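You operate a simulated robot arm through the tools that you are given. There is no shell and no other tool. Be economical: measure what you need, move in short steps, check, and stop when the job is done.

The job below is to be done with a simulated two-armed robot. You get a single attempt, and the scene is never put back.

## Task
Wipe up the spill on the top of the test bench with the bench cloth and put it back.

Only the result counts: the job must be done as asked and must still hold three seconds after the hand-in. Knocking over, shifting, dropping, spilling or breaking anything else fails it. Flat cloth is picked up by pressing the open fingertips on it (5 to 10 N) and closing them slowly along it; thin cloth reads only 2 to 8 mm in the jaws.

## Robot
Two 7-joint arms with two-finger parallel grippers on one trunk, on a base that drives. Base frame: it is fixed to the floor where the robot stands at the start and does not move with it; the origin is under the middle of the robot, x ahead of it, y to its left, z up. Lengths are in m, angles in degrees, forces in N, time in s.
The left shoulder is at the start at [0.07, 0.134, 1.251], the right one opposite. Payload 1.57 kg a hand.
The TCP of each hand is the grasp point between the finger pads, 0.03 m short of the fingertips. In the tool frame z runs along the fingers and y along their closing line. Largest opening 0.08 m; finger width 0.017, thickness 0.012; the body of the gripper, 0.04 by 0.082 m, starts 0.08 m behind the TCP.
Orientation is told as [roll, pitch, yaw] about the base's x, y, z axes, in that order, counted from this pose: with the fingers straight down and closing along the base's y, the tool's x points along the base's -x, its y along +y and its z along -z.

## Interface
- The arms move only by the tool jog_arm. It takes "left_plan", "right_plan" or both (then of equal length, played together; a hand with none holds still); each is a list of rows, each a list of 7 numbers: the closure, from 0 (fully open) to 1 (shut), then the shift along the tool's x, y, z in m, then the turn, a rotation vector about the tool's x, y, z in rad. In form: [[jaw, tx, ty, tz, ax, ay, az], ...]. A call has 1 to 8 rows; each row is the pose to reach, as a shift and turn from the pose commanded when the call began, along the tool's axes at that moment. Each row takes 0.2 s and may step no farther than 0.05 m and 8.6 degrees from the row before; otherwise, or with a gripper value out of range, the whole call is refused. A pose out of reach is approached as far as the arm can. The call stops where the force on the tool passes 40 N (or 10 N more than at its start, if that is more) or the arm is blocked; 0.2 s more then pass. Each finger travels about 0.153 m/s and halts on what it meets, pressing with about 38 N; the grip force reading is that of the motor and also rises with nothing between the fingers. The clock runs only during rows and for 0.2 s after the last one: add rows that repeat a pose to give the fingers time. It gives the time, the measured TCP pose, the force on the tool (base axes), the opening and the grip force at its end, in the units of the frame above (readings bear some noise), and new pictures: "pictures" is both (left out), scene, wrist or none (wrist: the cameras of the hands that moved).
- Cameras (640 x 400 px; columns grow to the right, rows downward): "scene" is now at [0.1212, 0.045, 1.4733]; the picture's right is [0.53, -0.85, -0.00], its down [-0.53, -0.33, -0.78] and it looks along [0.66, 0.41, -0.63] (base axes); focal length 247 px, centre (320, 200). "left" rides on the left gripper at [0.072, 0.007, -0.122] in its tool frame; the picture's right is [-0.09, 1.00, 0.00], its down [-0.84, -0.08, -0.54] and it looks along [-0.54, -0.05, 0.84] (tool axes); focal length 238 px, centre (320, 200). "right" rides on the right gripper at [0.072, -0.007, -0.122] in its tool frame; the picture's right is [0.09, 1.00, 0.00], its down [-0.84, 0.08, -0.54] and it looks along [-0.54, 0.05, 0.84] (tool axes); focal length 238 px, centre (320, 200).
- raise_lower(by): slides the trunk up (or, below 0, down) by that many m; the arms and the scene camera ride with it, the base frame stays. It gives what a move gives, with no picture.
- roll_base(legs): drives the robot by 1 to 6 legs, each [ahead, left, turn to the left] in m, m and degrees, along the robot's own axes; the way and the turn of a leg run together, so that a leg with both is an arc; at most 1.5 m and 180 degrees a leg. The arms and the cameras ride along, it lands a little off, and it stops where it bumps. It gives what a move gives, and a new picture of the scene camera.
- pan_tilt(pan, tilt): turns the head with the scene camera to pan (to the left, within 86 degrees either way) and tilt (down, from -29 to 69), counted from straight ahead of the robot. It gives what a move gives, and a new picture of the scene camera.
- locate(camera, pixels): for up to 12 pixels [column, row] of the newest picture of that camera ("zoom" is the newest enlarged one), the place [x, y, z] in the base frame of the surface seen there, good to about 0.002 m. The clock stands still meanwhile.
- zoom(camera, box): a new picture of the part [left, top, right, bottom] of that camera's present view, enlarged. The clock stands still meanwhile.
- job_done(): hands the job in; it is judged then, once.

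Keep the steps short. Do not move on a guess: measure, check each grasp and each placing, and mend mistakes. In all there are 80 turns and 170 pictures (those below and enlarged ones count). Leave the grippers open and the arms clear of the work at the hand-in unless told otherwise, and finish with a single line.

The tools are called after "Call:" as name(argument=value, ...) on one line, values as JSON. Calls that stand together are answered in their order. jog_arm: Moves the arms, as the interface text tells. Its arguments: {"type":"object","properties":{"left_plan":{"type":"array","items":{"type":"array","items":{"type":"number"}}},"right_plan":{"type":"array","items":{"type":"array","items":{"type":"number"}}},"pictures":{"type":"string","enum":["both","scene","wrist","none"]}},"required":[]} The other tools are called the same way: raise_lower (by) slides the trunk up or down; roll_base (legs) drives the base; pan_tilt (pan, tilt) turns the head that bears the scene camera; locate (camera, pixels) gives the place of the surface under pixels of a picture; zoom (camera, box) takes an enlarged picture of a part of a camera's view; job_done () hands the job in.

At the start:

```text
time: 0.0
left_tool_pos: [0.3825, 0.3886, 1.2904]
left_tool_rot: [0.0, 0.0, 0.0]
left_force: [0.1, -0.2, 0.0]
left_grip_width: 0.0798
left_gripper_force: 0.0
right_tool_pos: [0.457, 0.0227, 1.2095]
right_tool_rot: [0.0, -0.1, 0.1]
right_force: [0.3, 0.2, -0.5]
right_grip_width: 0.0803
right_gripper_force: 0.0
trunk travel left (down, up): [-0.825, 0.115]
robot x, y, heading: [-0.0007, 0.0003, 0.1]
head pan, tilt: [31.9, 38.9]
```

scene: 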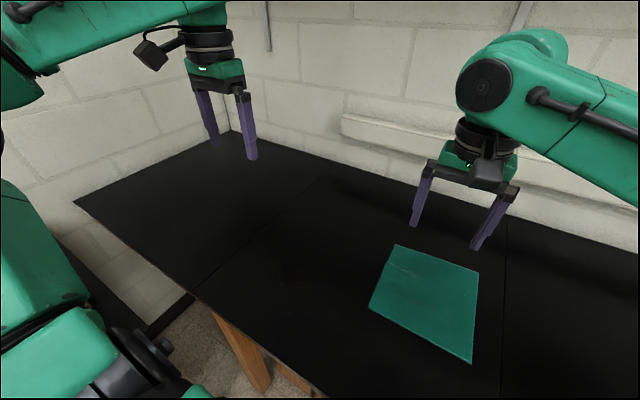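
right: 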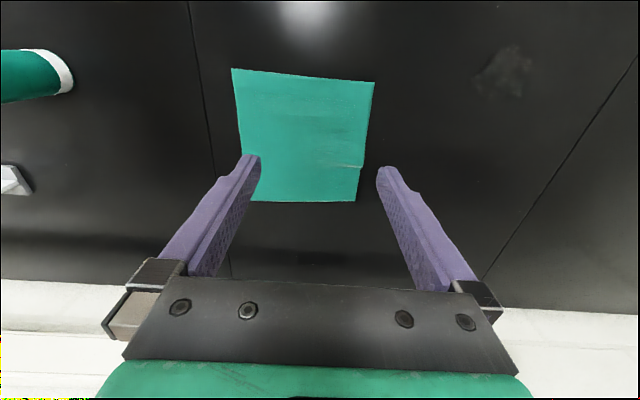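
left: 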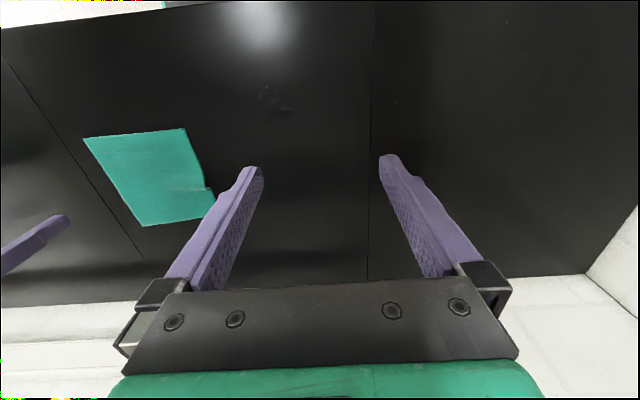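

I see a green cloth and a faint smudge (right picture ~(505,72), left picture ~(278,100)) that may be the spill. I measure both and look around.

Call:
locate(camera="right", pixels=[[232, 69], [374, 82], [355, 201], [250, 201], [362, 166], [475, 80], [540, 80], [508, 48], [508, 98], [300, 140]])

Call:
locate(camera="left", pixels=[[258, 100], [298, 100], [278, 82], [278, 115], [84, 139], [184, 129], [215, 210], [143, 226], [205, 188]])

Call:
zoom(camera="right", box=[420, 20, 600, 132])

Call:
pan_tilt(pan=0, tilt=45)

```text
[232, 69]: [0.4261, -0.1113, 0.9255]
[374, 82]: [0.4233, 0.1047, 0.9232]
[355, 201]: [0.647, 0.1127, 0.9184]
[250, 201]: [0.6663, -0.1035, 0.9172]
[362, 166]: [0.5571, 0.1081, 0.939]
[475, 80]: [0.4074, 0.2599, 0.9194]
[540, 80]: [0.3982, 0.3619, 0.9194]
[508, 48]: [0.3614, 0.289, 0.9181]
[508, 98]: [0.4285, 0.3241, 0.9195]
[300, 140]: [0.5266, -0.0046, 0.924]
```

```text
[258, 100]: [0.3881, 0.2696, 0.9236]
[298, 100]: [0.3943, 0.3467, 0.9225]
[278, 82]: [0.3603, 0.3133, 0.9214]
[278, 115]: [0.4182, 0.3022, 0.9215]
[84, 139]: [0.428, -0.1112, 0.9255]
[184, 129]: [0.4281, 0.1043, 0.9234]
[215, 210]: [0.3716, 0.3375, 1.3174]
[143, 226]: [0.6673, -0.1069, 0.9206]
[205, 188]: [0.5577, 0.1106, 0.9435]
```

```text
3.56 times, centred on (510, 76) of right
```

zoom: 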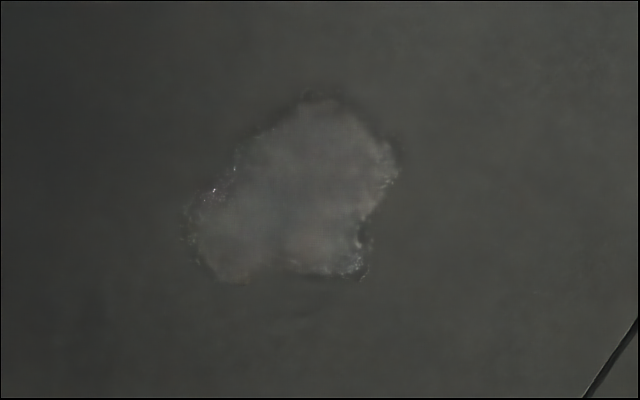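

```text
time: 1.0
left_tool_pos: [0.3811, 0.3876, 1.2897]
left_tool_rot: [0.0, 0.1, 0.0]
left_force: [0.2, 0.0, 0.9]
left_grip_width: 0.0801
left_gripper_force: 0.1
right_tool_pos: [0.4573, 0.0226, 1.2105]
right_tool_rot: [0.0, -0.1, 0.1]
right_force: [-0.2, -0.9, 1.5]
right_grip_width: 0.0799
right_gripper_force: 0.1
trunk travel left (down, up): [-0.825, 0.115]
robot x, y, heading: [-0.0035, 0.0005, 0.1]
head pan, tilt: [0.0, 45.0]
```

scene: 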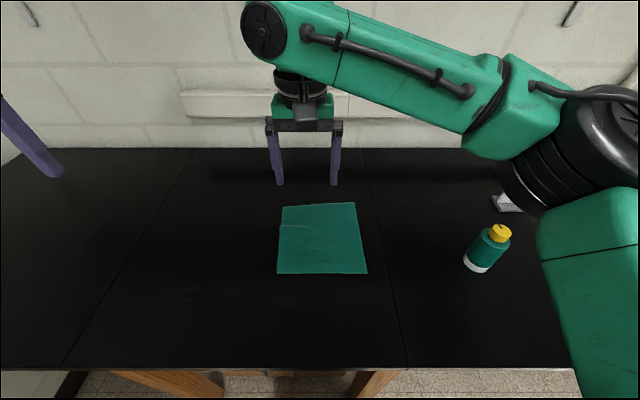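

Bench top measures ~0.92 (not 0.874), cloth x 0.426–0.667, y −0.11–0.11 with a raised crease at its left edge (0.557, 0.109), spill about centred (0.39, 0.305). I check the crease, spill and bench surroundings closer.

Call:
zoom(camera="scene", box=[255, 190, 383, 285])

Call:
zoom(camera="scene", box=[60, 180, 300, 330])

Call:
locate(camera="scene", pixels=[[190, 293], [282, 226], [305, 226], [270, 226], [250, 320], [480, 265], [505, 205], [361, 240], [385, 240], [320, 365]])

```text
4.21 times, centred on (319, 238) of scene
```

zoom: 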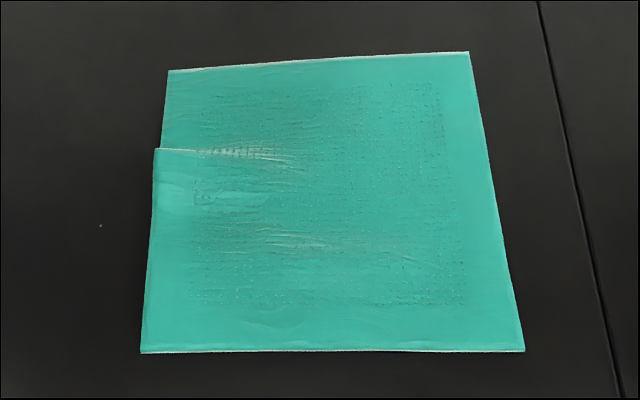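

```text
2.67 times, centred on (180, 255) of scene
```

zoom: 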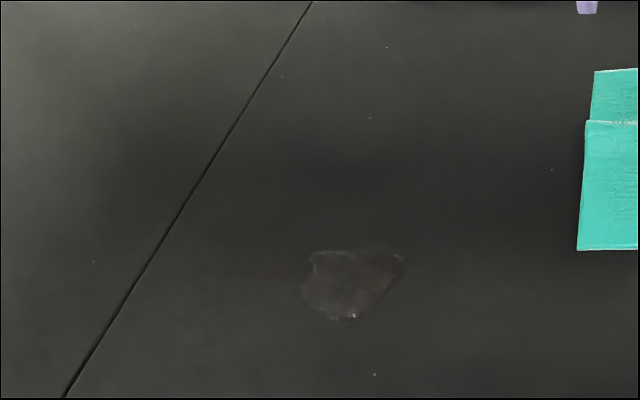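

```text
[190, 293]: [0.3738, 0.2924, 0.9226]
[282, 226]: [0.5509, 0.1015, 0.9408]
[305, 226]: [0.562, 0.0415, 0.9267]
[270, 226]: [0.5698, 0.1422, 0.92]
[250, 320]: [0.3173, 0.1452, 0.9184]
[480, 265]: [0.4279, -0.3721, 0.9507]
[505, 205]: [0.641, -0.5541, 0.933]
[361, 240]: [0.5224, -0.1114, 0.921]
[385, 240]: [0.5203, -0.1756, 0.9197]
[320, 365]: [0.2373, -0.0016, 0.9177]
```

The crease is a ridge running along y at x≈0.555 near the cloth's left edge: good for a pinch with the fingers closing along x. I move the right hand aside to the right, and the left one over the ridge while yawing it −90°.

Call:
jog_arm(left_plan=[[0, -0.021, -0.035, 0, 0, 0, 0.14], [0, -0.042, -0.07, 0, 0, 0, 0.28], [0, -0.063, -0.105, 0, 0, 0, 0.42], [0, -0.084, -0.14, 0, 0, 0, 0.56], [0, -0.105, -0.175, 0, 0, 0, 0.7], [0, -0.126, -0.21, 0, 0, 0, 0.84], [0, -0.147, -0.245, 0, 0, 0, 0.98], [0, -0.168, -0.28, 0, 0, 0, 1.12]], right_plan=[[0, 0, -0.04, 0, 0, 0, 0], [0, 0, -0.08, 0, 0, 0, 0], [0, 0, -0.12, 0, 0, 0, 0], [0, 0, -0.16, 0, 0, 0, 0], [0, 0, -0.19, 0, 0, 0, 0], [0, 0, -0.22, 0, 0, 0, 0], [0, 0, -0.24, 0, 0, 0, 0], [0, 0, -0.25, 0, 0, 0, 0]], pictures="both")

```text
time: 2.8
left_tool_pos: [0.4888, 0.1603, 1.2756]
left_tool_rot: [0.1, 0.0, -62.1]
left_force: [-0.2, 0.5, 0.6]
left_grip_width: 0.0801
left_gripper_force: 0.0
left hand out of reach, approached as far as the arm can: row 6, 7, 8
right_tool_pos: [0.4554, -0.23, 1.2093]
right_tool_rot: [-0.1, 0.0, 0.1]
right_force: [0.4, 0.2, -0.5]
right_grip_width: 0.08
right_gripper_force: 0.1
trunk travel left (down, up): [-0.825, 0.115]
robot x, y, heading: [-0.0021, 0.002, 0.1]
head pan, tilt: [0.0, 45.0]
```

scene: 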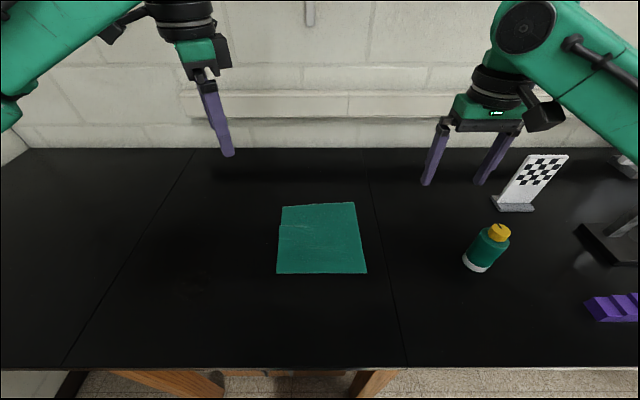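
right: 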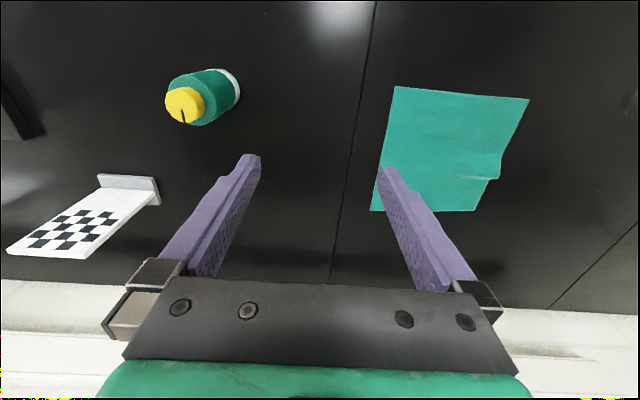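
left: 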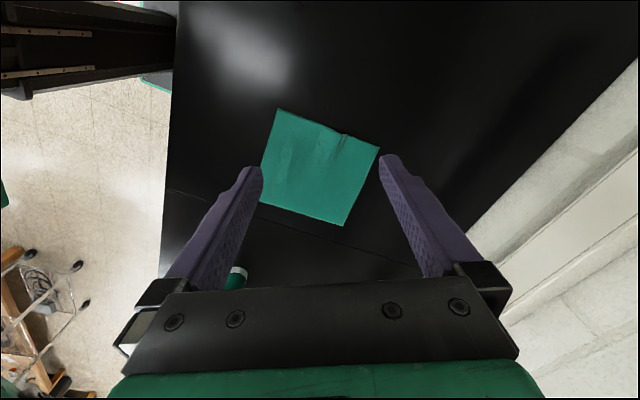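

The left hand ran short of reach at this height; lower it reaches farther. I go down 0.16 and finish the yaw, then read the pose.

Call:
jog_arm(left_plan=[[0, 0, 0, 0.04, 0, 0, 0.12], [0, 0, 0, 0.08, 0, 0, 0.24], [0, 0, 0, 0.12, 0, 0, 0.36], [0, 0, 0, 0.16, 0, 0, 0.46], [0, 0, 0, 0.16, 0, 0, 0.46]], pictures="wrist")

```text
time: 4.0
left_tool_pos: [0.4874, 0.1602, 1.1165]
left_tool_rot: [0.0, 0.0, -90.5]
left_force: [0.4, -1.4, -0.8]
left_grip_width: 0.0799
left_gripper_force: 0.0
right_tool_pos: [0.4574, -0.2275, 1.2092]
right_tool_rot: [0.1, 0.1, -0.1]
right_force: [-0.3, 0.7, -0.7]
right_grip_width: 0.08
right_gripper_force: 0.0
trunk travel left (down, up): [-0.825, 0.115]
robot x, y, heading: [-0.0, -0.0042, -0.2]
head pan, tilt: [0.0, 45.0]
```

left: 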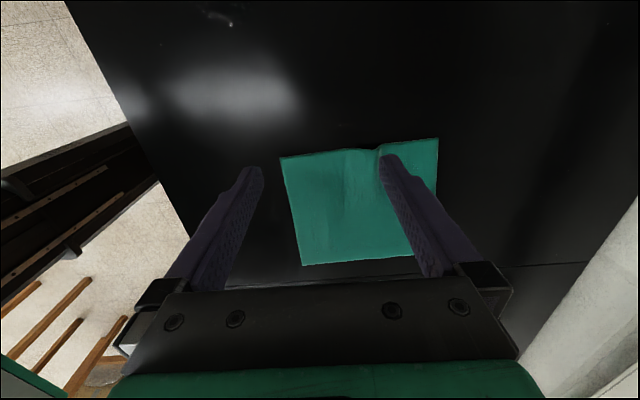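

Pose is clean now (tool x ≈ base +y, tool y ≈ base +x). I move over the ridge and down to ~1.04.

Call:
jog_arm(left_plan=[[0, -0.02, 0.023, 0.025, 0, 0, 0], [0, -0.04, 0.046, 0.05, 0, 0, 0], [0, -0.06, 0.068, 0.075, 0, 0, 0], [0, -0.06, 0.068, 0.075, 0, 0, 0]], pictures="wrist")

Call:
zoom(camera="left", box=[200, 60, 460, 222])

```text
time: 5.0
left_tool_pos: [0.5089, 0.1349, 1.0583]
left_tool_rot: [-0.1, 0.0, -90.5]
left_force: [0.0, 0.0, 0.2]
left_grip_width: 0.0799
left_gripper_force: 0.0
left hand out of reach, approached as far as the arm can: row 2, 3, 4
right_tool_pos: [0.4573, -0.2292, 1.2085]
right_tool_rot: [0.0, 0.2, -0.1]
right_force: [0.5, -0.4, -0.5]
right_grip_width: 0.0802
right_gripper_force: 0.1
trunk travel left (down, up): [-0.825, 0.115]
robot x, y, heading: [-0.0009, 0.0001, -0.2]
head pan, tilt: [0.0, 45.0]
```

left: 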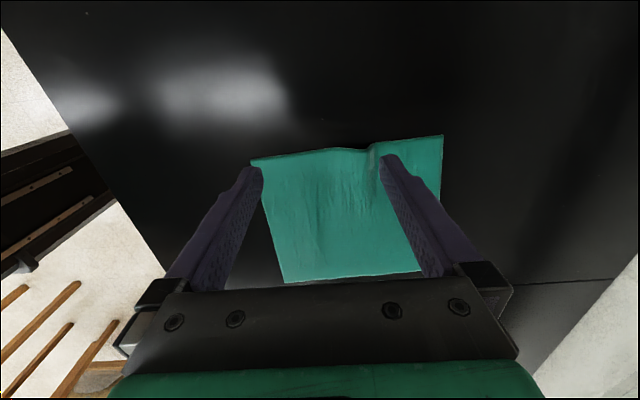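

```text
2.46 times, centred on (330, 141) of left
```

zoom: 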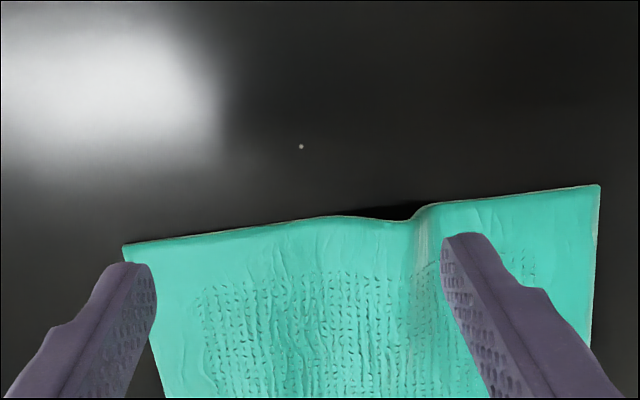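

The left hand is still short of reach by ~5 cm. Before driving closer I look at the gap between robot and bench front.

Call:
pan_tilt(pan=0, tilt=69)

```text
time: 5.8
left_tool_pos: [0.5091, 0.1348, 1.0597]
left_tool_rot: [0.2, 0.0, -90.5]
left_force: [-0.6, 0.5, -0.2]
left_grip_width: 0.08
left_gripper_force: 0.0
right_tool_pos: [0.4566, -0.2284, 1.2089]
right_tool_rot: [0.0, 0.0, 0.0]
right_force: [0.3, -0.3, 0.2]
right_grip_width: 0.0799
right_gripper_force: 0.0
trunk travel left (down, up): [-0.825, 0.115]
robot x, y, heading: [-0.0002, -0.0003, 0.2]
head pan, tilt: [0.0, 68.8]
```

scene: 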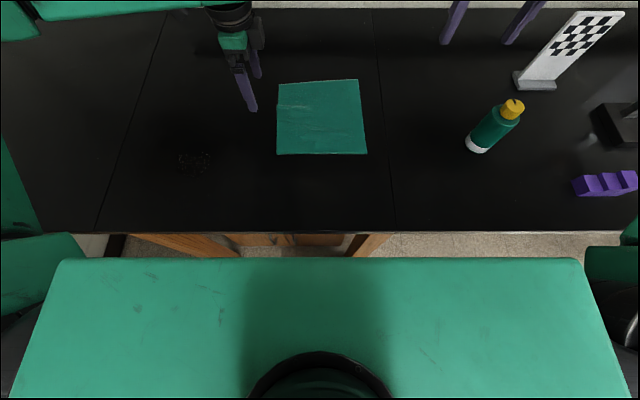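

Call:
locate(camera="scene", pixels=[[320, 262], [320, 275], [150, 262], [320, 228], [320, 246], [150, 228]])

```text
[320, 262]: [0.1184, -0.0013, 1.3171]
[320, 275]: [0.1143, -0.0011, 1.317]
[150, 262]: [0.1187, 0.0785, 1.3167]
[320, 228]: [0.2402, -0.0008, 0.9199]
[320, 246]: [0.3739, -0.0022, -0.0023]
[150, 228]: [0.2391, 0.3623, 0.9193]
```

Torso front at x≈0.119, bench edge at 0.238: there's ~12 cm at that height. I drive ahead 0.06 gently (arms are well above the bench).

Call:
roll_base(legs=[[0.06, 0, 0]])

```text
time: 6.9
left_tool_pos: [0.5537, 0.1312, 1.0584]
left_tool_rot: [0.0, 0.0, -91.0]
left_force: [0.0, -0.2, -0.4]
left_grip_width: 0.0801
left_gripper_force: 0.1
right_tool_pos: [0.4985, -0.23, 1.2092]
right_tool_rot: [0.0, 0.1, -0.4]
right_force: [1.3, 0.7, -0.2]
right_grip_width: 0.08
right_gripper_force: 0.1
trunk travel left (down, up): [-0.825, 0.115]
robot x, y, heading: [0.0414, 0.0028, -0.7]
head pan, tilt: [0.0, 68.8]
stopped in leg 1: the robot was blocked; the commanded pose is now the measured one
```

scene: 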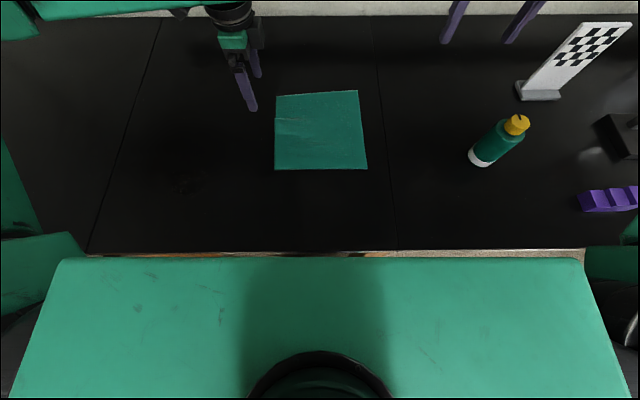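

Blocked at 0.041 m, but nothing looks disturbed and the left hand is now over x=0.554. I shift it to y≈0.097, go down to about 1.0, and look at the ridge.

Call:
jog_arm(left_plan=[[0, -0.018, 0, 0.02, 0, 0, 0], [0, -0.034, 0, 0.04, 0, 0, 0], [0, -0.034, 0, 0.05, 0, 0, 0], [0, -0.034, 0, 0.055, 0, 0, 0]], pictures="both")

Call:
locate(camera="left", pixels=[[330, 140], [345, 140], [360, 145], [370, 145], [300, 160], [340, 180]])

Call:
zoom(camera="left", box=[200, 60, 460, 222])

```text
time: 7.9
left_tool_pos: [0.5259, 0.1211, 1.0188]
left_tool_rot: [0.3, -0.1, -91.0]
left_force: [0.2, 0.0, 0.4]
left_grip_width: 0.0801
left_gripper_force: 0.0
left hand out of reach, approached as far as the arm can: row 1, 2, 3, 4
right_tool_pos: [0.4952, -0.2304, 1.2098]
right_tool_rot: [0.1, -0.1, -0.5]
right_force: [0.9, 0.5, 0.0]
right_grip_width: 0.0799
right_gripper_force: 0.1
trunk travel left (down, up): [-0.825, 0.115]
robot x, y, heading: [0.0409, 0.0031, -0.4]
head pan, tilt: [0.0, 68.8]
```

scene: 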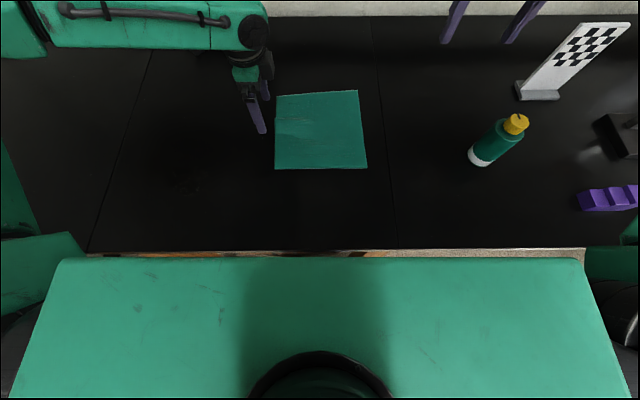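
left: 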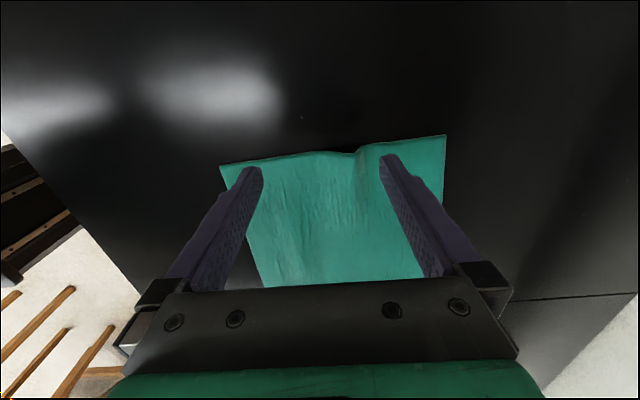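

```text
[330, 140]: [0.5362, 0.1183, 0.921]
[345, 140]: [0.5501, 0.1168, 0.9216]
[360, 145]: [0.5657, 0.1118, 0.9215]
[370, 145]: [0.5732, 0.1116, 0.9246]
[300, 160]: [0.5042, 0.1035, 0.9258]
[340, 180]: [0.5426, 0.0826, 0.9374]
```

```text
2.46 times, centred on (330, 141) of left
```

zoom: 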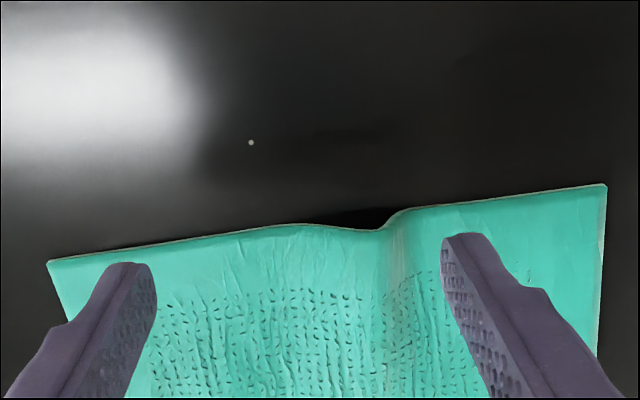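

Reach with this yaw is limited (a wrist joint limit, since the nominal reach is larger). I rotate back toward yaw ~−27 in place and then retest the reach.

Call:
jog_arm(left_plan=[[0, 0, 0, 0, 0, 0, -0.14], [0, 0, 0, 0, 0, 0, -0.28], [0, 0, 0, 0, 0, 0, -0.42], [0, 0, 0, 0, 0, 0, -0.56], [0, -0.008, 0.01, 0, 0, 0, -0.7], [0, -0.016, 0.02, 0, 0, 0, -0.84], [0, -0.025, 0.03, 0, 0, 0, -0.98], [0, -0.025, 0.03, 0, 0, 0, -1.12]], pictures="none")

```text
time: 9.7
left_tool_pos: [0.5293, 0.1193, 1.0279]
left_tool_rot: [0.0, -0.2, -26.7]
left_force: [-0.8, 0.3, -0.3]
left_grip_width: 0.08
left_gripper_force: 0.1
left hand out of reach, approached as far as the arm can: row 5, 6, 7, 8
right_tool_pos: [0.4957, -0.231, 1.2093]
right_tool_rot: [-0.1, 0.0, -0.5]
right_force: [-0.5, 0.1, -0.9]
right_grip_width: 0.08
right_gripper_force: 0.1
trunk travel left (down, up): [-0.825, 0.115]
robot x, y, heading: [0.0413, 0.0045, -0.5]
head pan, tilt: [0.0, 68.8]
```

Not a yaw issue; it is the arm's height/extension. I lift the left hand 0.12 and push toward the target there to see how the reach changes.

Call:
jog_arm(left_plan=[[0, 0, 0, -0.04, 0, 0, 0], [0, 0, 0, -0.08, 0, 0, 0], [0, 0, 0, -0.12, 0, 0, 0], [0, -0.015, 0, -0.12, 0, 0, 0], [0, -0.03, 0, -0.12, 0, 0, 0], [0, -0.045, 0, -0.12, 0, 0, 0], [0, -0.06, 0, -0.12, 0, 0, 0]], pictures="scene")

```text
time: 11.3
left_tool_pos: [0.5472, 0.1185, 1.145]
left_tool_rot: [0.1, -0.2, -26.9]
left_force: [-0.1, 0.4, -0.1]
left_grip_width: 0.0799
left_gripper_force: 0.1
left hand out of reach, approached as far as the arm can: row 5, 6, 7
right_tool_pos: [0.4954, -0.23, 1.2097]
right_tool_rot: [0.0, 0.0, -0.5]
right_force: [0.3, 0.9, -0.1]
right_grip_width: 0.0801
right_gripper_force: 0.0
trunk travel left (down, up): [-0.825, 0.115]
robot x, y, heading: [0.0453, 0.0013, -0.3]
head pan, tilt: [0.0, 68.8]
```

scene: 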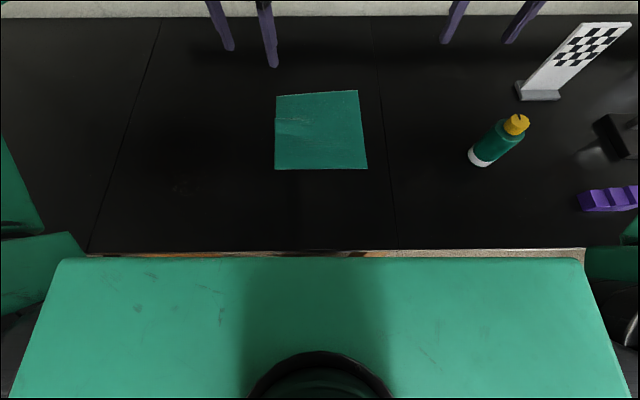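

Max reach straight ahead is just short; reach is quoted 20° to the hand's own side. I slide the base 0.13 m to the right (backing off 1 cm first) so the cloth edge lies in the left hand's best sector; both hands are well above everything.

Call:
roll_base(legs=[[-0.012, 0, 0], [0, -0.13, 0]])

```text
time: 12.9
left_tool_pos: [0.5335, -0.0074, 1.1452]
left_tool_rot: [-0.2, -0.3, -26.6]
left_force: [0.0, -0.7, -0.1]
left_grip_width: 0.0801
left_gripper_force: 0.2
right_tool_pos: [0.4835, -0.357, 1.2105]
right_tool_rot: [-0.1, -0.1, -0.5]
right_force: [-1.2, 0.5, 1.0]
right_grip_width: 0.0799
right_gripper_force: 0.0
trunk travel left (down, up): [-0.825, 0.115]
robot x, y, heading: [0.0286, -0.1272, -0.7]
head pan, tilt: [0.0, 68.8]
```

scene: 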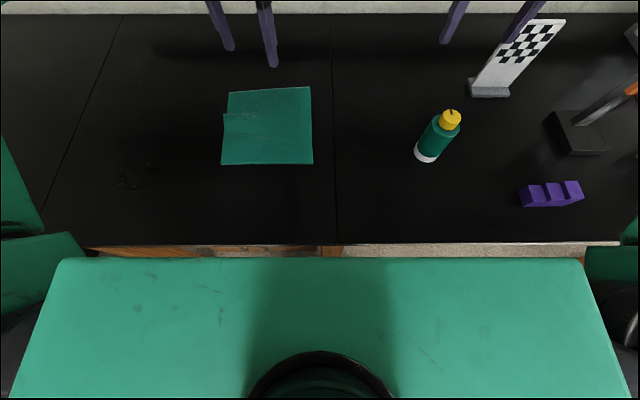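

Now to (0.555, 0.10, ~1.03), yawing to −90 again on the way.

Call:
jog_arm(left_plan=[[0, 0.0073, 0.026, 0, 0, 0, 0.14], [0, 0.0145, 0.052, 0, 0, 0, 0.28], [0, 0.022, 0.079, 0, 0, 0, 0.42], [0, 0.029, 0.105, 0, 0, 0, 0.56], [0, 0.029, 0.105, 0.035, 0, 0, 0.7], [0, 0.029, 0.105, 0.07, 0, 0, 0.84], [0, 0.029, 0.105, 0.11, 0, 0, 0.98], [0, 0.029, 0.105, 0.12, 0, 0, 1.11]], pictures="wrist")

Call:
zoom(camera="left", box=[200, 60, 460, 222])

```text
time: 14.7
left_tool_pos: [0.5548, 0.0966, 1.0263]
left_tool_rot: [0.2, -0.2, -90.5]
left_force: [0.6, -0.2, 0.3]
left_grip_width: 0.0798
left_gripper_force: 0.0
right_tool_pos: [0.4842, -0.3601, 1.2096]
right_tool_rot: [0.1, 0.0, -0.4]
right_force: [0.2, -0.7, -0.2]
right_grip_width: 0.0799
right_gripper_force: 0.0
trunk travel left (down, up): [-0.825, 0.115]
robot x, y, heading: [0.0333, -0.1304, -0.2]
head pan, tilt: [0.0, 68.8]
```

left: 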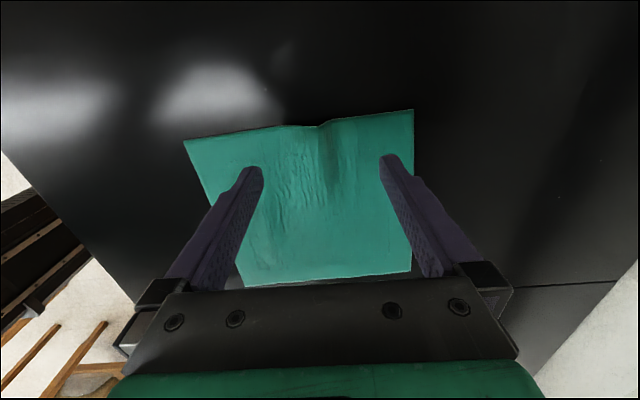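

```text
2.46 times, centred on (330, 141) of left
```

zoom: 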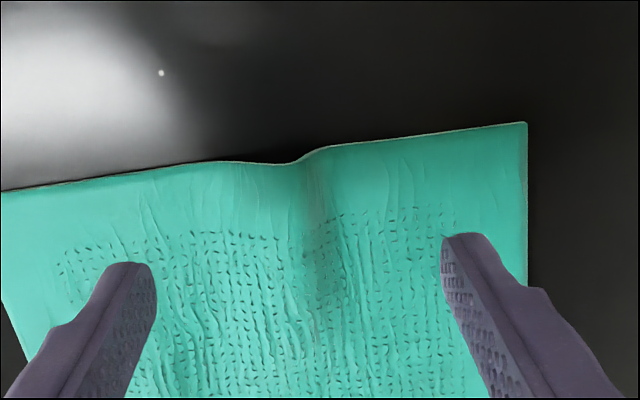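

Reach is good now. I measure the ridge's profile.

Call:
locate(camera="left", pixels=[[270, 135], [285, 135], [295, 135], [305, 135], [315, 135], [325, 135], [335, 135], [290, 150], [300, 150], [310, 150], [320, 150], [330, 150]])

```text
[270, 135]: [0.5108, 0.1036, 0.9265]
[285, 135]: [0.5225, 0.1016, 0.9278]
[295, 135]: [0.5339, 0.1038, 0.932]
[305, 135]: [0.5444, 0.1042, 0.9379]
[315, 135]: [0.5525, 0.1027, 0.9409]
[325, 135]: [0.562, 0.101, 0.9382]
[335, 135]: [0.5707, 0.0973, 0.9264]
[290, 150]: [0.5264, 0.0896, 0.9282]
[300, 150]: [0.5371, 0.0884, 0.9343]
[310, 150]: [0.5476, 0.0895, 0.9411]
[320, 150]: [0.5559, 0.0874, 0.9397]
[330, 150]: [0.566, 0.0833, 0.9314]
```

Ridge peak at x≈0.551, ~2 cm tall, under the hand. I go down in small rows until the open tips touch.

Call:
jog_arm(left_plan=[[0, 0, -0.003, 0.03, 0, 0, 0], [0, 0, -0.003, 0.055, 0, 0, 0], [0, 0, -0.003, 0.065, 0, 0, 0], [0, 0, -0.003, 0.07, 0, 0, 0], [0, 0, -0.003, 0.073, 0, 0, 0]], pictures="wrist")

```text
time: 15.9
left_tool_pos: [0.5487, 0.0985, 0.9557]
left_tool_rot: [0.2, -0.2, -90.3]
left_force: [0.4, -0.5, 0.0]
left_grip_width: 0.08
left_gripper_force: 0.0
left hand out of reach, approached as far as the arm can: row 4, 5
right_tool_pos: [0.4829, -0.3602, 1.2099]
right_tool_rot: [0.0, -0.1, -0.3]
right_force: [0.1, -0.6, 0.7]
right_grip_width: 0.0798
right_gripper_force: 0.1
trunk travel left (down, up): [-0.825, 0.115]
robot x, y, heading: [0.0312, -0.1287, -0.4]
head pan, tilt: [0.0, 68.8]
```

left: 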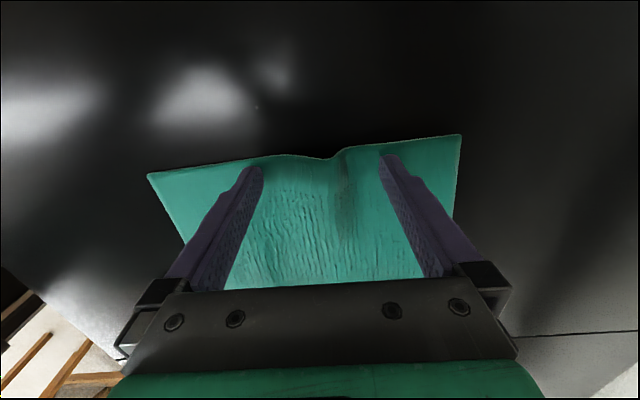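

At 0.9557 it is at its reach limit again. I lift the hand 0.08 and then lower the trunk 0.08 to gain downward reach; first I check how high the elbow parts are above the bench.

Call:
jog_arm(left_plan=[[0, 0, 0, -0.03, 0, 0, 0], [0, 0, 0, -0.06, 0, 0, 0], [0, 0, 0, -0.1, 0, 0, 0]], pictures="none")

Call:
pan_tilt(pan=60, tilt=45)

Call:
pan_tilt(pan=-60, tilt=45)

```text
time: 16.7
left_tool_pos: [0.5451, 0.0977, 1.0574]
left_tool_rot: [0.1, -0.1, -90.4]
left_force: [-0.6, -0.4, 0.9]
left_grip_width: 0.0797
left_gripper_force: 0.1
right_tool_pos: [0.4825, -0.3585, 1.2091]
right_tool_rot: [0.0, -0.1, -0.4]
right_force: [1.3, 0.2, 0.0]
right_grip_width: 0.0797
right_gripper_force: 0.1
trunk travel left (down, up): [-0.825, 0.115]
robot x, y, heading: [0.028, -0.1281, -0.2]
head pan, tilt: [0.0, 68.8]
```

```text
time: 18.0
left_tool_pos: [0.5461, 0.0968, 1.0556]
left_tool_rot: [0.1, -0.1, -90.4]
left_force: [-0.3, 0.5, 0.4]
left_grip_width: 0.08
left_gripper_force: 0.0
right_tool_pos: [0.4832, -0.3595, 1.2097]
right_tool_rot: [0.0, 0.0, -0.5]
right_force: [0.2, 0.3, 0.0]
right_grip_width: 0.08
right_gripper_force: 0.2
trunk travel left (down, up): [-0.825, 0.115]
robot x, y, heading: [0.0254, -0.1286, -0.4]
head pan, tilt: [60.0, 45.0]
```

scene: 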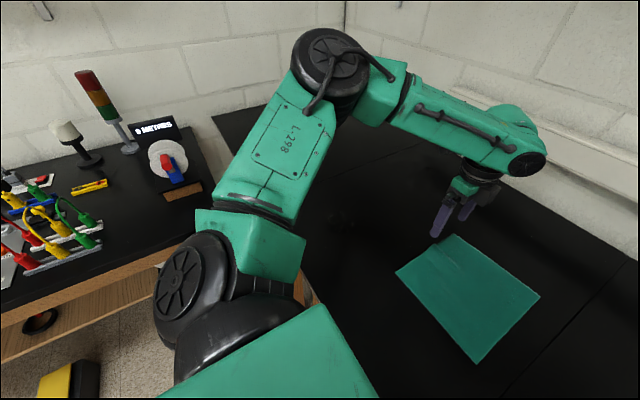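

```text
time: 20.0
left_tool_pos: [0.5453, 0.0991, 1.0567]
left_tool_rot: [0.0, -0.1, -90.3]
left_force: [-0.4, -0.1, -0.7]
left_grip_width: 0.0802
left_gripper_force: 0.0
right_tool_pos: [0.4837, -0.3602, 1.2092]
right_tool_rot: [0.0, 0.0, -0.4]
right_force: [0.0, 1.0, 0.0]
right_grip_width: 0.08
right_gripper_force: 0.0
trunk travel left (down, up): [-0.825, 0.115]
robot x, y, heading: [0.0259, -0.1251, -0.2]
head pan, tilt: [-60.0, 45.0]
```

scene: 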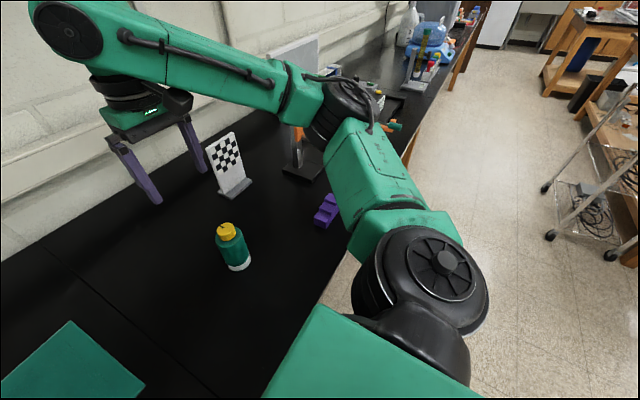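

Elbows ride high. I measure heights under the right arm before deciding on lowering.

Call:
locate(camera="scene", pixels=[[300, 130], [342, 140], [396, 126], [375, 95], [350, 150], [290, 105], [228, 135], [226, 228], [325, 205], [372, 190], [300, 160]])

```text
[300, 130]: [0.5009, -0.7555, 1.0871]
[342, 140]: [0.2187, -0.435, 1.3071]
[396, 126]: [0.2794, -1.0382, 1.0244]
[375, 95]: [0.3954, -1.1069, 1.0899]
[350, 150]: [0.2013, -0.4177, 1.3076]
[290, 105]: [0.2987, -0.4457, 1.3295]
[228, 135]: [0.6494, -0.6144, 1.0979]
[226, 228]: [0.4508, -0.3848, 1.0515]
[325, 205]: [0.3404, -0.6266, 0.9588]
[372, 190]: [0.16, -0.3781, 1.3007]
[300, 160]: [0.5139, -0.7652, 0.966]
```

All clear: right elbow 1.3 high with nothing beneath; right tips would end at ~1.11 above the 1.05 bottle. I lower the trunk 0.07 and set the head on the cloth.

Call:
raise_lower(by=-0.07)

Call:
pan_tilt(pan=20, tilt=55)

```text
time: 21.1
left_tool_pos: [0.5457, 0.0976, 0.9876]
left_tool_rot: [0.2, -0.1, -90.4]
left_force: [-0.3, -0.2, 0.1]
left_grip_width: 0.0797
left_gripper_force: 0.1
right_tool_pos: [0.4833, -0.3593, 1.139]
right_tool_rot: [0.0, 0.1, -0.3]
right_force: [0.2, 1.4, 0.9]
right_grip_width: 0.08
right_gripper_force: 0.1
trunk travel left (down, up): [-0.755, 0.185]
robot x, y, heading: [0.0315, -0.128, -0.3]
head pan, tilt: [-60.0, 45.0]
```

```text
time: 22.6
left_tool_pos: [0.5471, 0.0978, 0.9884]
left_tool_rot: [0.0, 0.0, -90.3]
left_force: [-0.4, 0.4, 0.3]
left_grip_width: 0.0798
left_gripper_force: 0.0
right_tool_pos: [0.4839, -0.3598, 1.1397]
right_tool_rot: [0.0, 0.0, -0.4]
right_force: [0.4, 0.0, 0.8]
right_grip_width: 0.08
right_gripper_force: 0.0
trunk travel left (down, up): [-0.755, 0.185]
robot x, y, heading: [0.0301, -0.1264, -0.3]
head pan, tilt: [20.0, 55.0]
```

scene: 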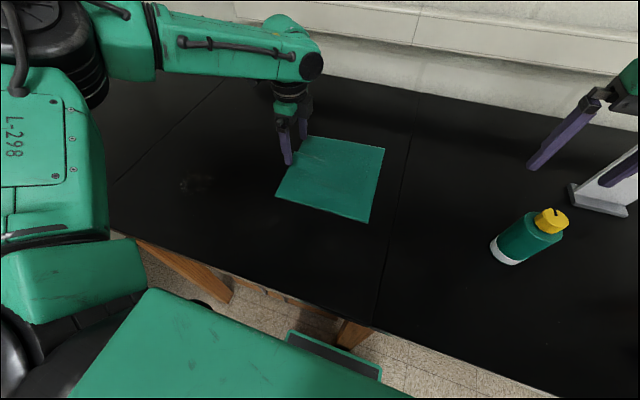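

Now down to touch, also centring x on the ridge (+0.005).

Call:
jog_arm(left_plan=[[0, 0, 0.005, 0.02, 0, 0, 0], [0, 0, 0.005, 0.03, 0, 0, 0], [0, 0, 0.005, 0.034, 0, 0, 0], [0, 0, 0.005, 0.037, 0, 0, 0], [0, 0, 0.005, 0.037, 0, 0, 0]], pictures="wrist")

```text
time: 23.8
left_tool_pos: [0.5493, 0.0986, 0.9521]
left_tool_rot: [0.6, -0.1, -90.4]
left_force: [5.3, 3.6, 25.2]
left_grip_width: 0.0779
left_gripper_force: 0.1
right_tool_pos: [0.4819, -0.3602, 1.1417]
right_tool_rot: [0.0, -0.3, -0.3]
right_force: [0.1, 0.0, -1.1]
right_grip_width: 0.0799
right_gripper_force: 0.1
trunk travel left (down, up): [-0.755, 0.185]
robot x, y, heading: [0.0275, -0.1257, -0.4]
head pan, tilt: [20.0, 55.0]
```

left: 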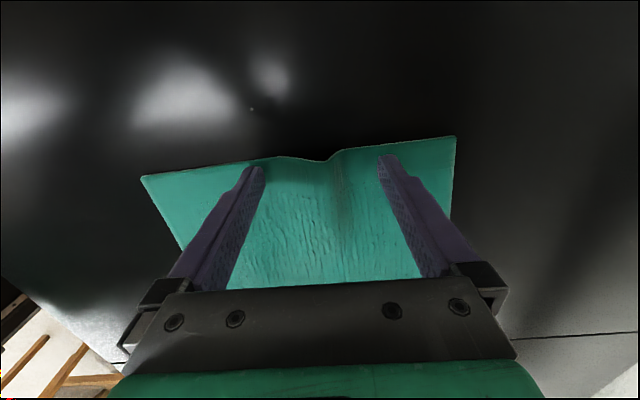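

Contact at z≈0.952 with 25 N; I ease up 2 mm and close slowly to gather the ridge.

Call:
jog_arm(left_plan=[[0, 0, 0, -0.002, 0, 0, 0], [0.15, 0, 0, -0.002, 0, 0, 0], [0.3, 0, 0, -0.002, 0, 0, 0], [0.45, 0, 0, -0.002, 0, 0, 0], [0.6, 0, 0, -0.002, 0, 0, 0], [0.75, 0, 0, -0.002, 0, 0, 0], [0.9, 0, 0, -0.002, 0, 0, 0], [1, 0, 0, -0.002, 0, 0, 0]], pictures="wrist")

```text
time: 25.6
left_tool_pos: [0.5505, 0.0966, 0.9531]
left_tool_rot: [0.4, -0.1, -90.2]
left_force: [1.4, 0.7, 14.6]
left_grip_width: 0.0058
left_gripper_force: 25.6
right_tool_pos: [0.4825, -0.3611, 1.1407]
right_tool_rot: [0.1, -0.2, -0.4]
right_force: [-0.4, -0.5, -0.7]
right_grip_width: 0.0804
right_gripper_force: 0.0
trunk travel left (down, up): [-0.755, 0.185]
robot x, y, heading: [0.028, -0.1297, -0.5]
head pan, tilt: [20.0, 55.0]
```

left: 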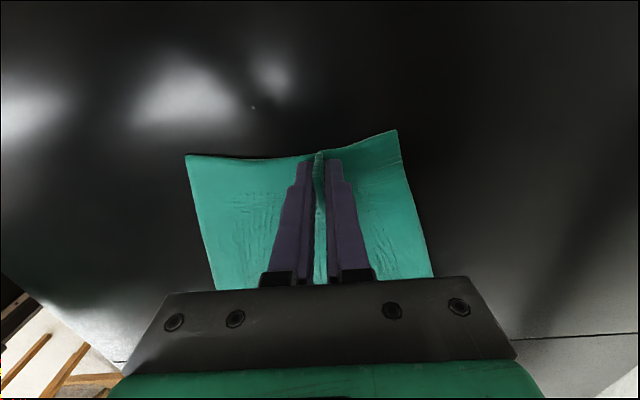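

Good pinch: 5.8 mm of cloth, fold seen between the fingers. I lift 5 mm and drag the cloth toward and over the spill (0.39, ~0.33).

Call:
jog_arm(left_plan=[[1, 0, 0, -0.005, 0, 0, 0], [1, 0.034, -0.02, -0.005, 0, 0, 0], [1, 0.068, -0.043, -0.005, 0, 0, 0], [1, 0.102, -0.066, -0.005, 0, 0, 0], [1, 0.136, -0.09, -0.005, 0, 0, 0], [1, 0.17, -0.113, -0.005, 0, 0, 0], [1, 0.204, -0.136, -0.005, 0, 0, 0], [1, 0.238, -0.16, -0.005, 0, 0, 0]], pictures="both")

```text
time: 27.4
left_tool_pos: [0.3913, 0.3384, 0.9564]
left_tool_rot: [0.1, 0.0, -90.5]
left_force: [1.3, -0.4, 1.4]
left_grip_width: 0.0054
left_gripper_force: 25.5
right_tool_pos: [0.482, -0.3595, 1.1403]
right_tool_rot: [0.0, -0.1, -0.3]
right_force: [-0.1, 0.8, 0.1]
right_grip_width: 0.0799
right_gripper_force: 0.0
trunk travel left (down, up): [-0.755, 0.185]
robot x, y, heading: [0.027, -0.1273, -0.5]
head pan, tilt: [20.0, 55.0]
```

scene: 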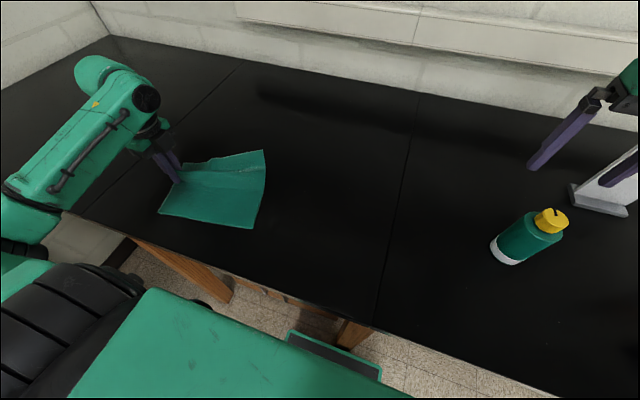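
left: 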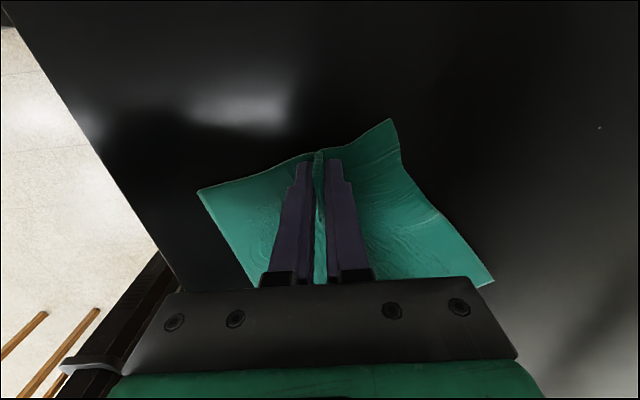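

The cloth follows well. I press lightly (2–3 mm) and rub with x-zigzags across the spill's area, moving +y.

Call:
jog_arm(left_plan=[[1, 0, 0, 0.003, 0, 0, 0], [1, 0.005, 0.035, 0.003, 0, 0, 0], [1, 0.01, 0, 0.003, 0, 0, 0], [1, 0.015, -0.035, 0.003, 0, 0, 0], [1, 0.025, 0, 0.003, 0, 0, 0], [1, 0.03, 0.035, 0.003, 0, 0, 0], [1, 0.035, 0, 0.003, 0, 0, 0], [1, 0.05, 0, 0.003, 0, 0, 0]], pictures="both")

```text
time: 29.2
left_tool_pos: [0.3918, 0.3873, 0.954]
left_tool_rot: [0.1, -0.1, -90.3]
left_force: [-2.0, -0.1, 2.8]
left_grip_width: 0.0052
left_gripper_force: 25.6
right_tool_pos: [0.4835, -0.3589, 1.1396]
right_tool_rot: [-0.1, 0.0, -0.3]
right_force: [0.4, -0.3, 0.8]
right_grip_width: 0.0797
right_gripper_force: 0.1
trunk travel left (down, up): [-0.755, 0.185]
robot x, y, heading: [0.0249, -0.127, -0.4]
head pan, tilt: [20.0, 55.0]
```

scene: 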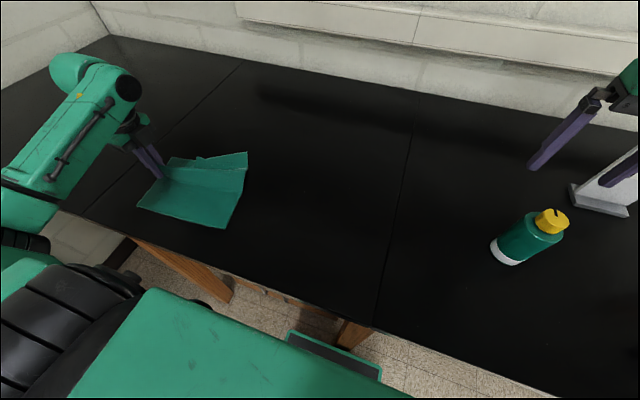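
left: 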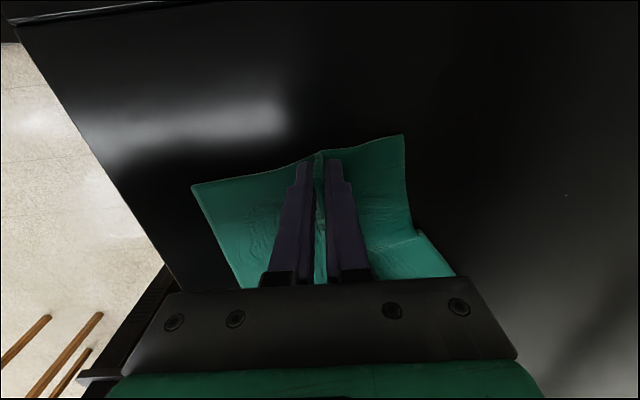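

Only ~3 N of press. I lift the cloth (edge up ~0.17) and swing it back toward its place to look at what remains of the spill.

Call:
jog_arm(left_plan=[[1, 0, 0, -0.04, 0, 0, 0], [1, 0, 0, -0.085, 0, 0, 0], [1, 0, 0, -0.13, 0, 0, 0], [1, -0.03, 0.02, -0.16, 0, 0, 0], [1, -0.07, 0.04, -0.17, 0, 0, 0], [1, -0.11, 0.06, -0.17, 0, 0, 0], [1, -0.15, 0.08, -0.17, 0, 0, 0], [1, -0.19, 0.1, -0.17, 0, 0, 0]], pictures="both")

Call:
zoom(camera="scene", box=[100, 130, 260, 230])

```text
time: 31.0
left_tool_pos: [0.4923, 0.1945, 1.1226]
left_tool_rot: [0.1, -0.1, -90.4]
left_force: [0.3, 0.2, -0.4]
left_grip_width: 0.0054
left_gripper_force: 25.7
right_tool_pos: [0.4855, -0.3603, 1.1391]
right_tool_rot: [0.1, 0.0, -0.4]
right_force: [0.5, 0.1, -0.6]
right_grip_width: 0.0802
right_gripper_force: 0.0
trunk travel left (down, up): [-0.755, 0.185]
robot x, y, heading: [0.0294, -0.1287, -0.4]
head pan, tilt: [20.0, 55.0]
```

scene: 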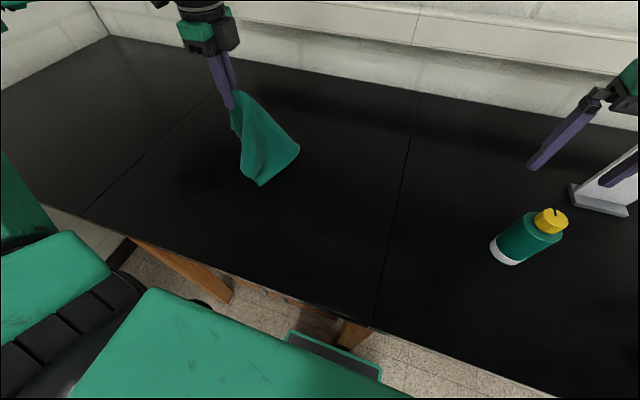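
left: 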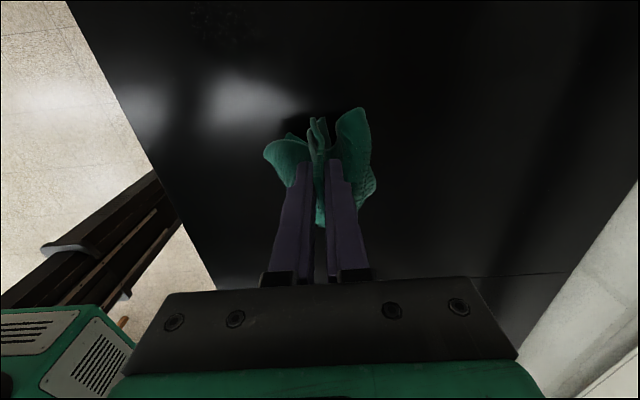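

```text
4.00 times, centred on (180, 180) of scene
```

zoom: 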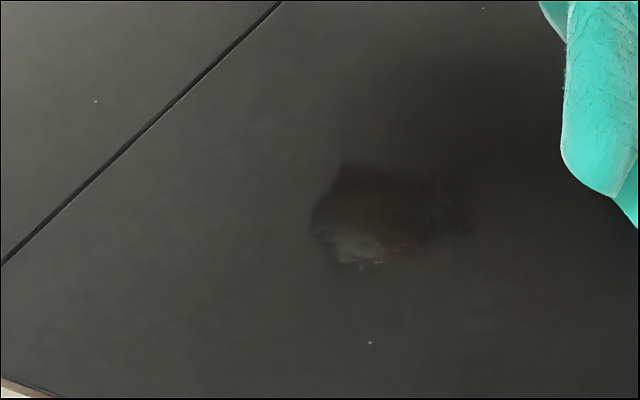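

A patch still shows at scene ~(190–215,175–195). I look closer in both views and place it.

Call:
zoom(camera="left", box=[140, 0, 300, 100])

Call:
locate(camera="scene", pixels=[[179, 182], [187, 172], [190, 196], [205, 178], [216, 180], [205, 190], [191, 190]])

```text
4.00 times, centred on (220, 50) of left
```

zoom: 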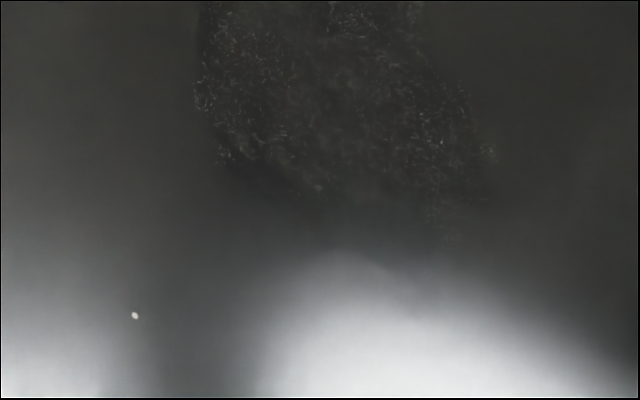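

```text
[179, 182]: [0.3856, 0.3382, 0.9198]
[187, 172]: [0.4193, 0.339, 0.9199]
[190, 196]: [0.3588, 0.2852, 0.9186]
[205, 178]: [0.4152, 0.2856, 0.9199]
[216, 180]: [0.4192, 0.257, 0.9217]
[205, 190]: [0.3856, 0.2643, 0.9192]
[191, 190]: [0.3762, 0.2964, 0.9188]
```

The spill (x 0.355–0.42, y 0.255–0.345) is still there; it needs real pressing. I bring the hanging cloth over its middle (0.39, 0.30) and lower it as a pad.

Call:
jog_arm(left_plan=[[1, 0.035, -0.034, 0, 0, 0, 0], [1, 0.07, -0.068, 0, 0, 0, 0], [1, 0.105, -0.102, 0, 0, 0, 0], [1, 0.105, -0.102, 0.045, 0, 0, 0], [1, 0.105, -0.102, 0.09, 0, 0, 0], [1, 0.105, -0.102, 0.13, 0, 0, 0], [1, 0.105, -0.102, 0.155, 0, 0, 0], [1, 0.105, -0.102, 0.163, 0, 0, 0]], pictures="both")

```text
time: 32.8
left_tool_pos: [0.3889, 0.2999, 0.9637]
left_tool_rot: [0.9, 0.3, -90.3]
left_force: [3.4, 3.2, 28.5]
left_grip_width: 0.0055
left_gripper_force: 25.5
right_tool_pos: [0.4799, -0.3626, 1.1409]
right_tool_rot: [0.2, -0.2, -0.4]
right_force: [-0.4, -0.7, 0.1]
right_grip_width: 0.08
right_gripper_force: 0.1
trunk travel left (down, up): [-0.755, 0.185]
robot x, y, heading: [0.0298, -0.1267, -0.2]
head pan, tilt: [20.0, 55.0]
```

scene: 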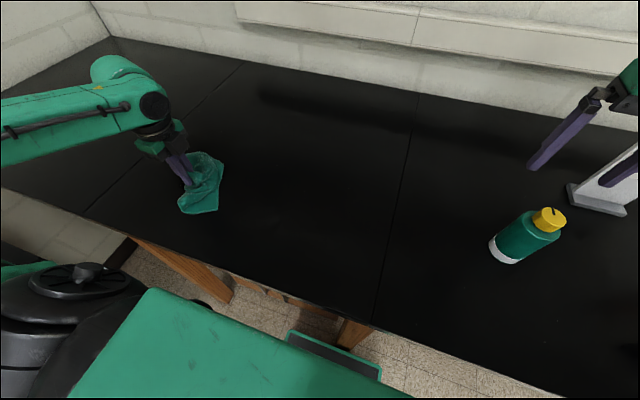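
left: 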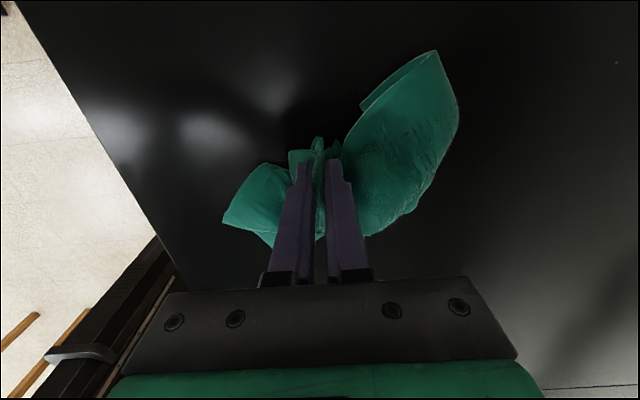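

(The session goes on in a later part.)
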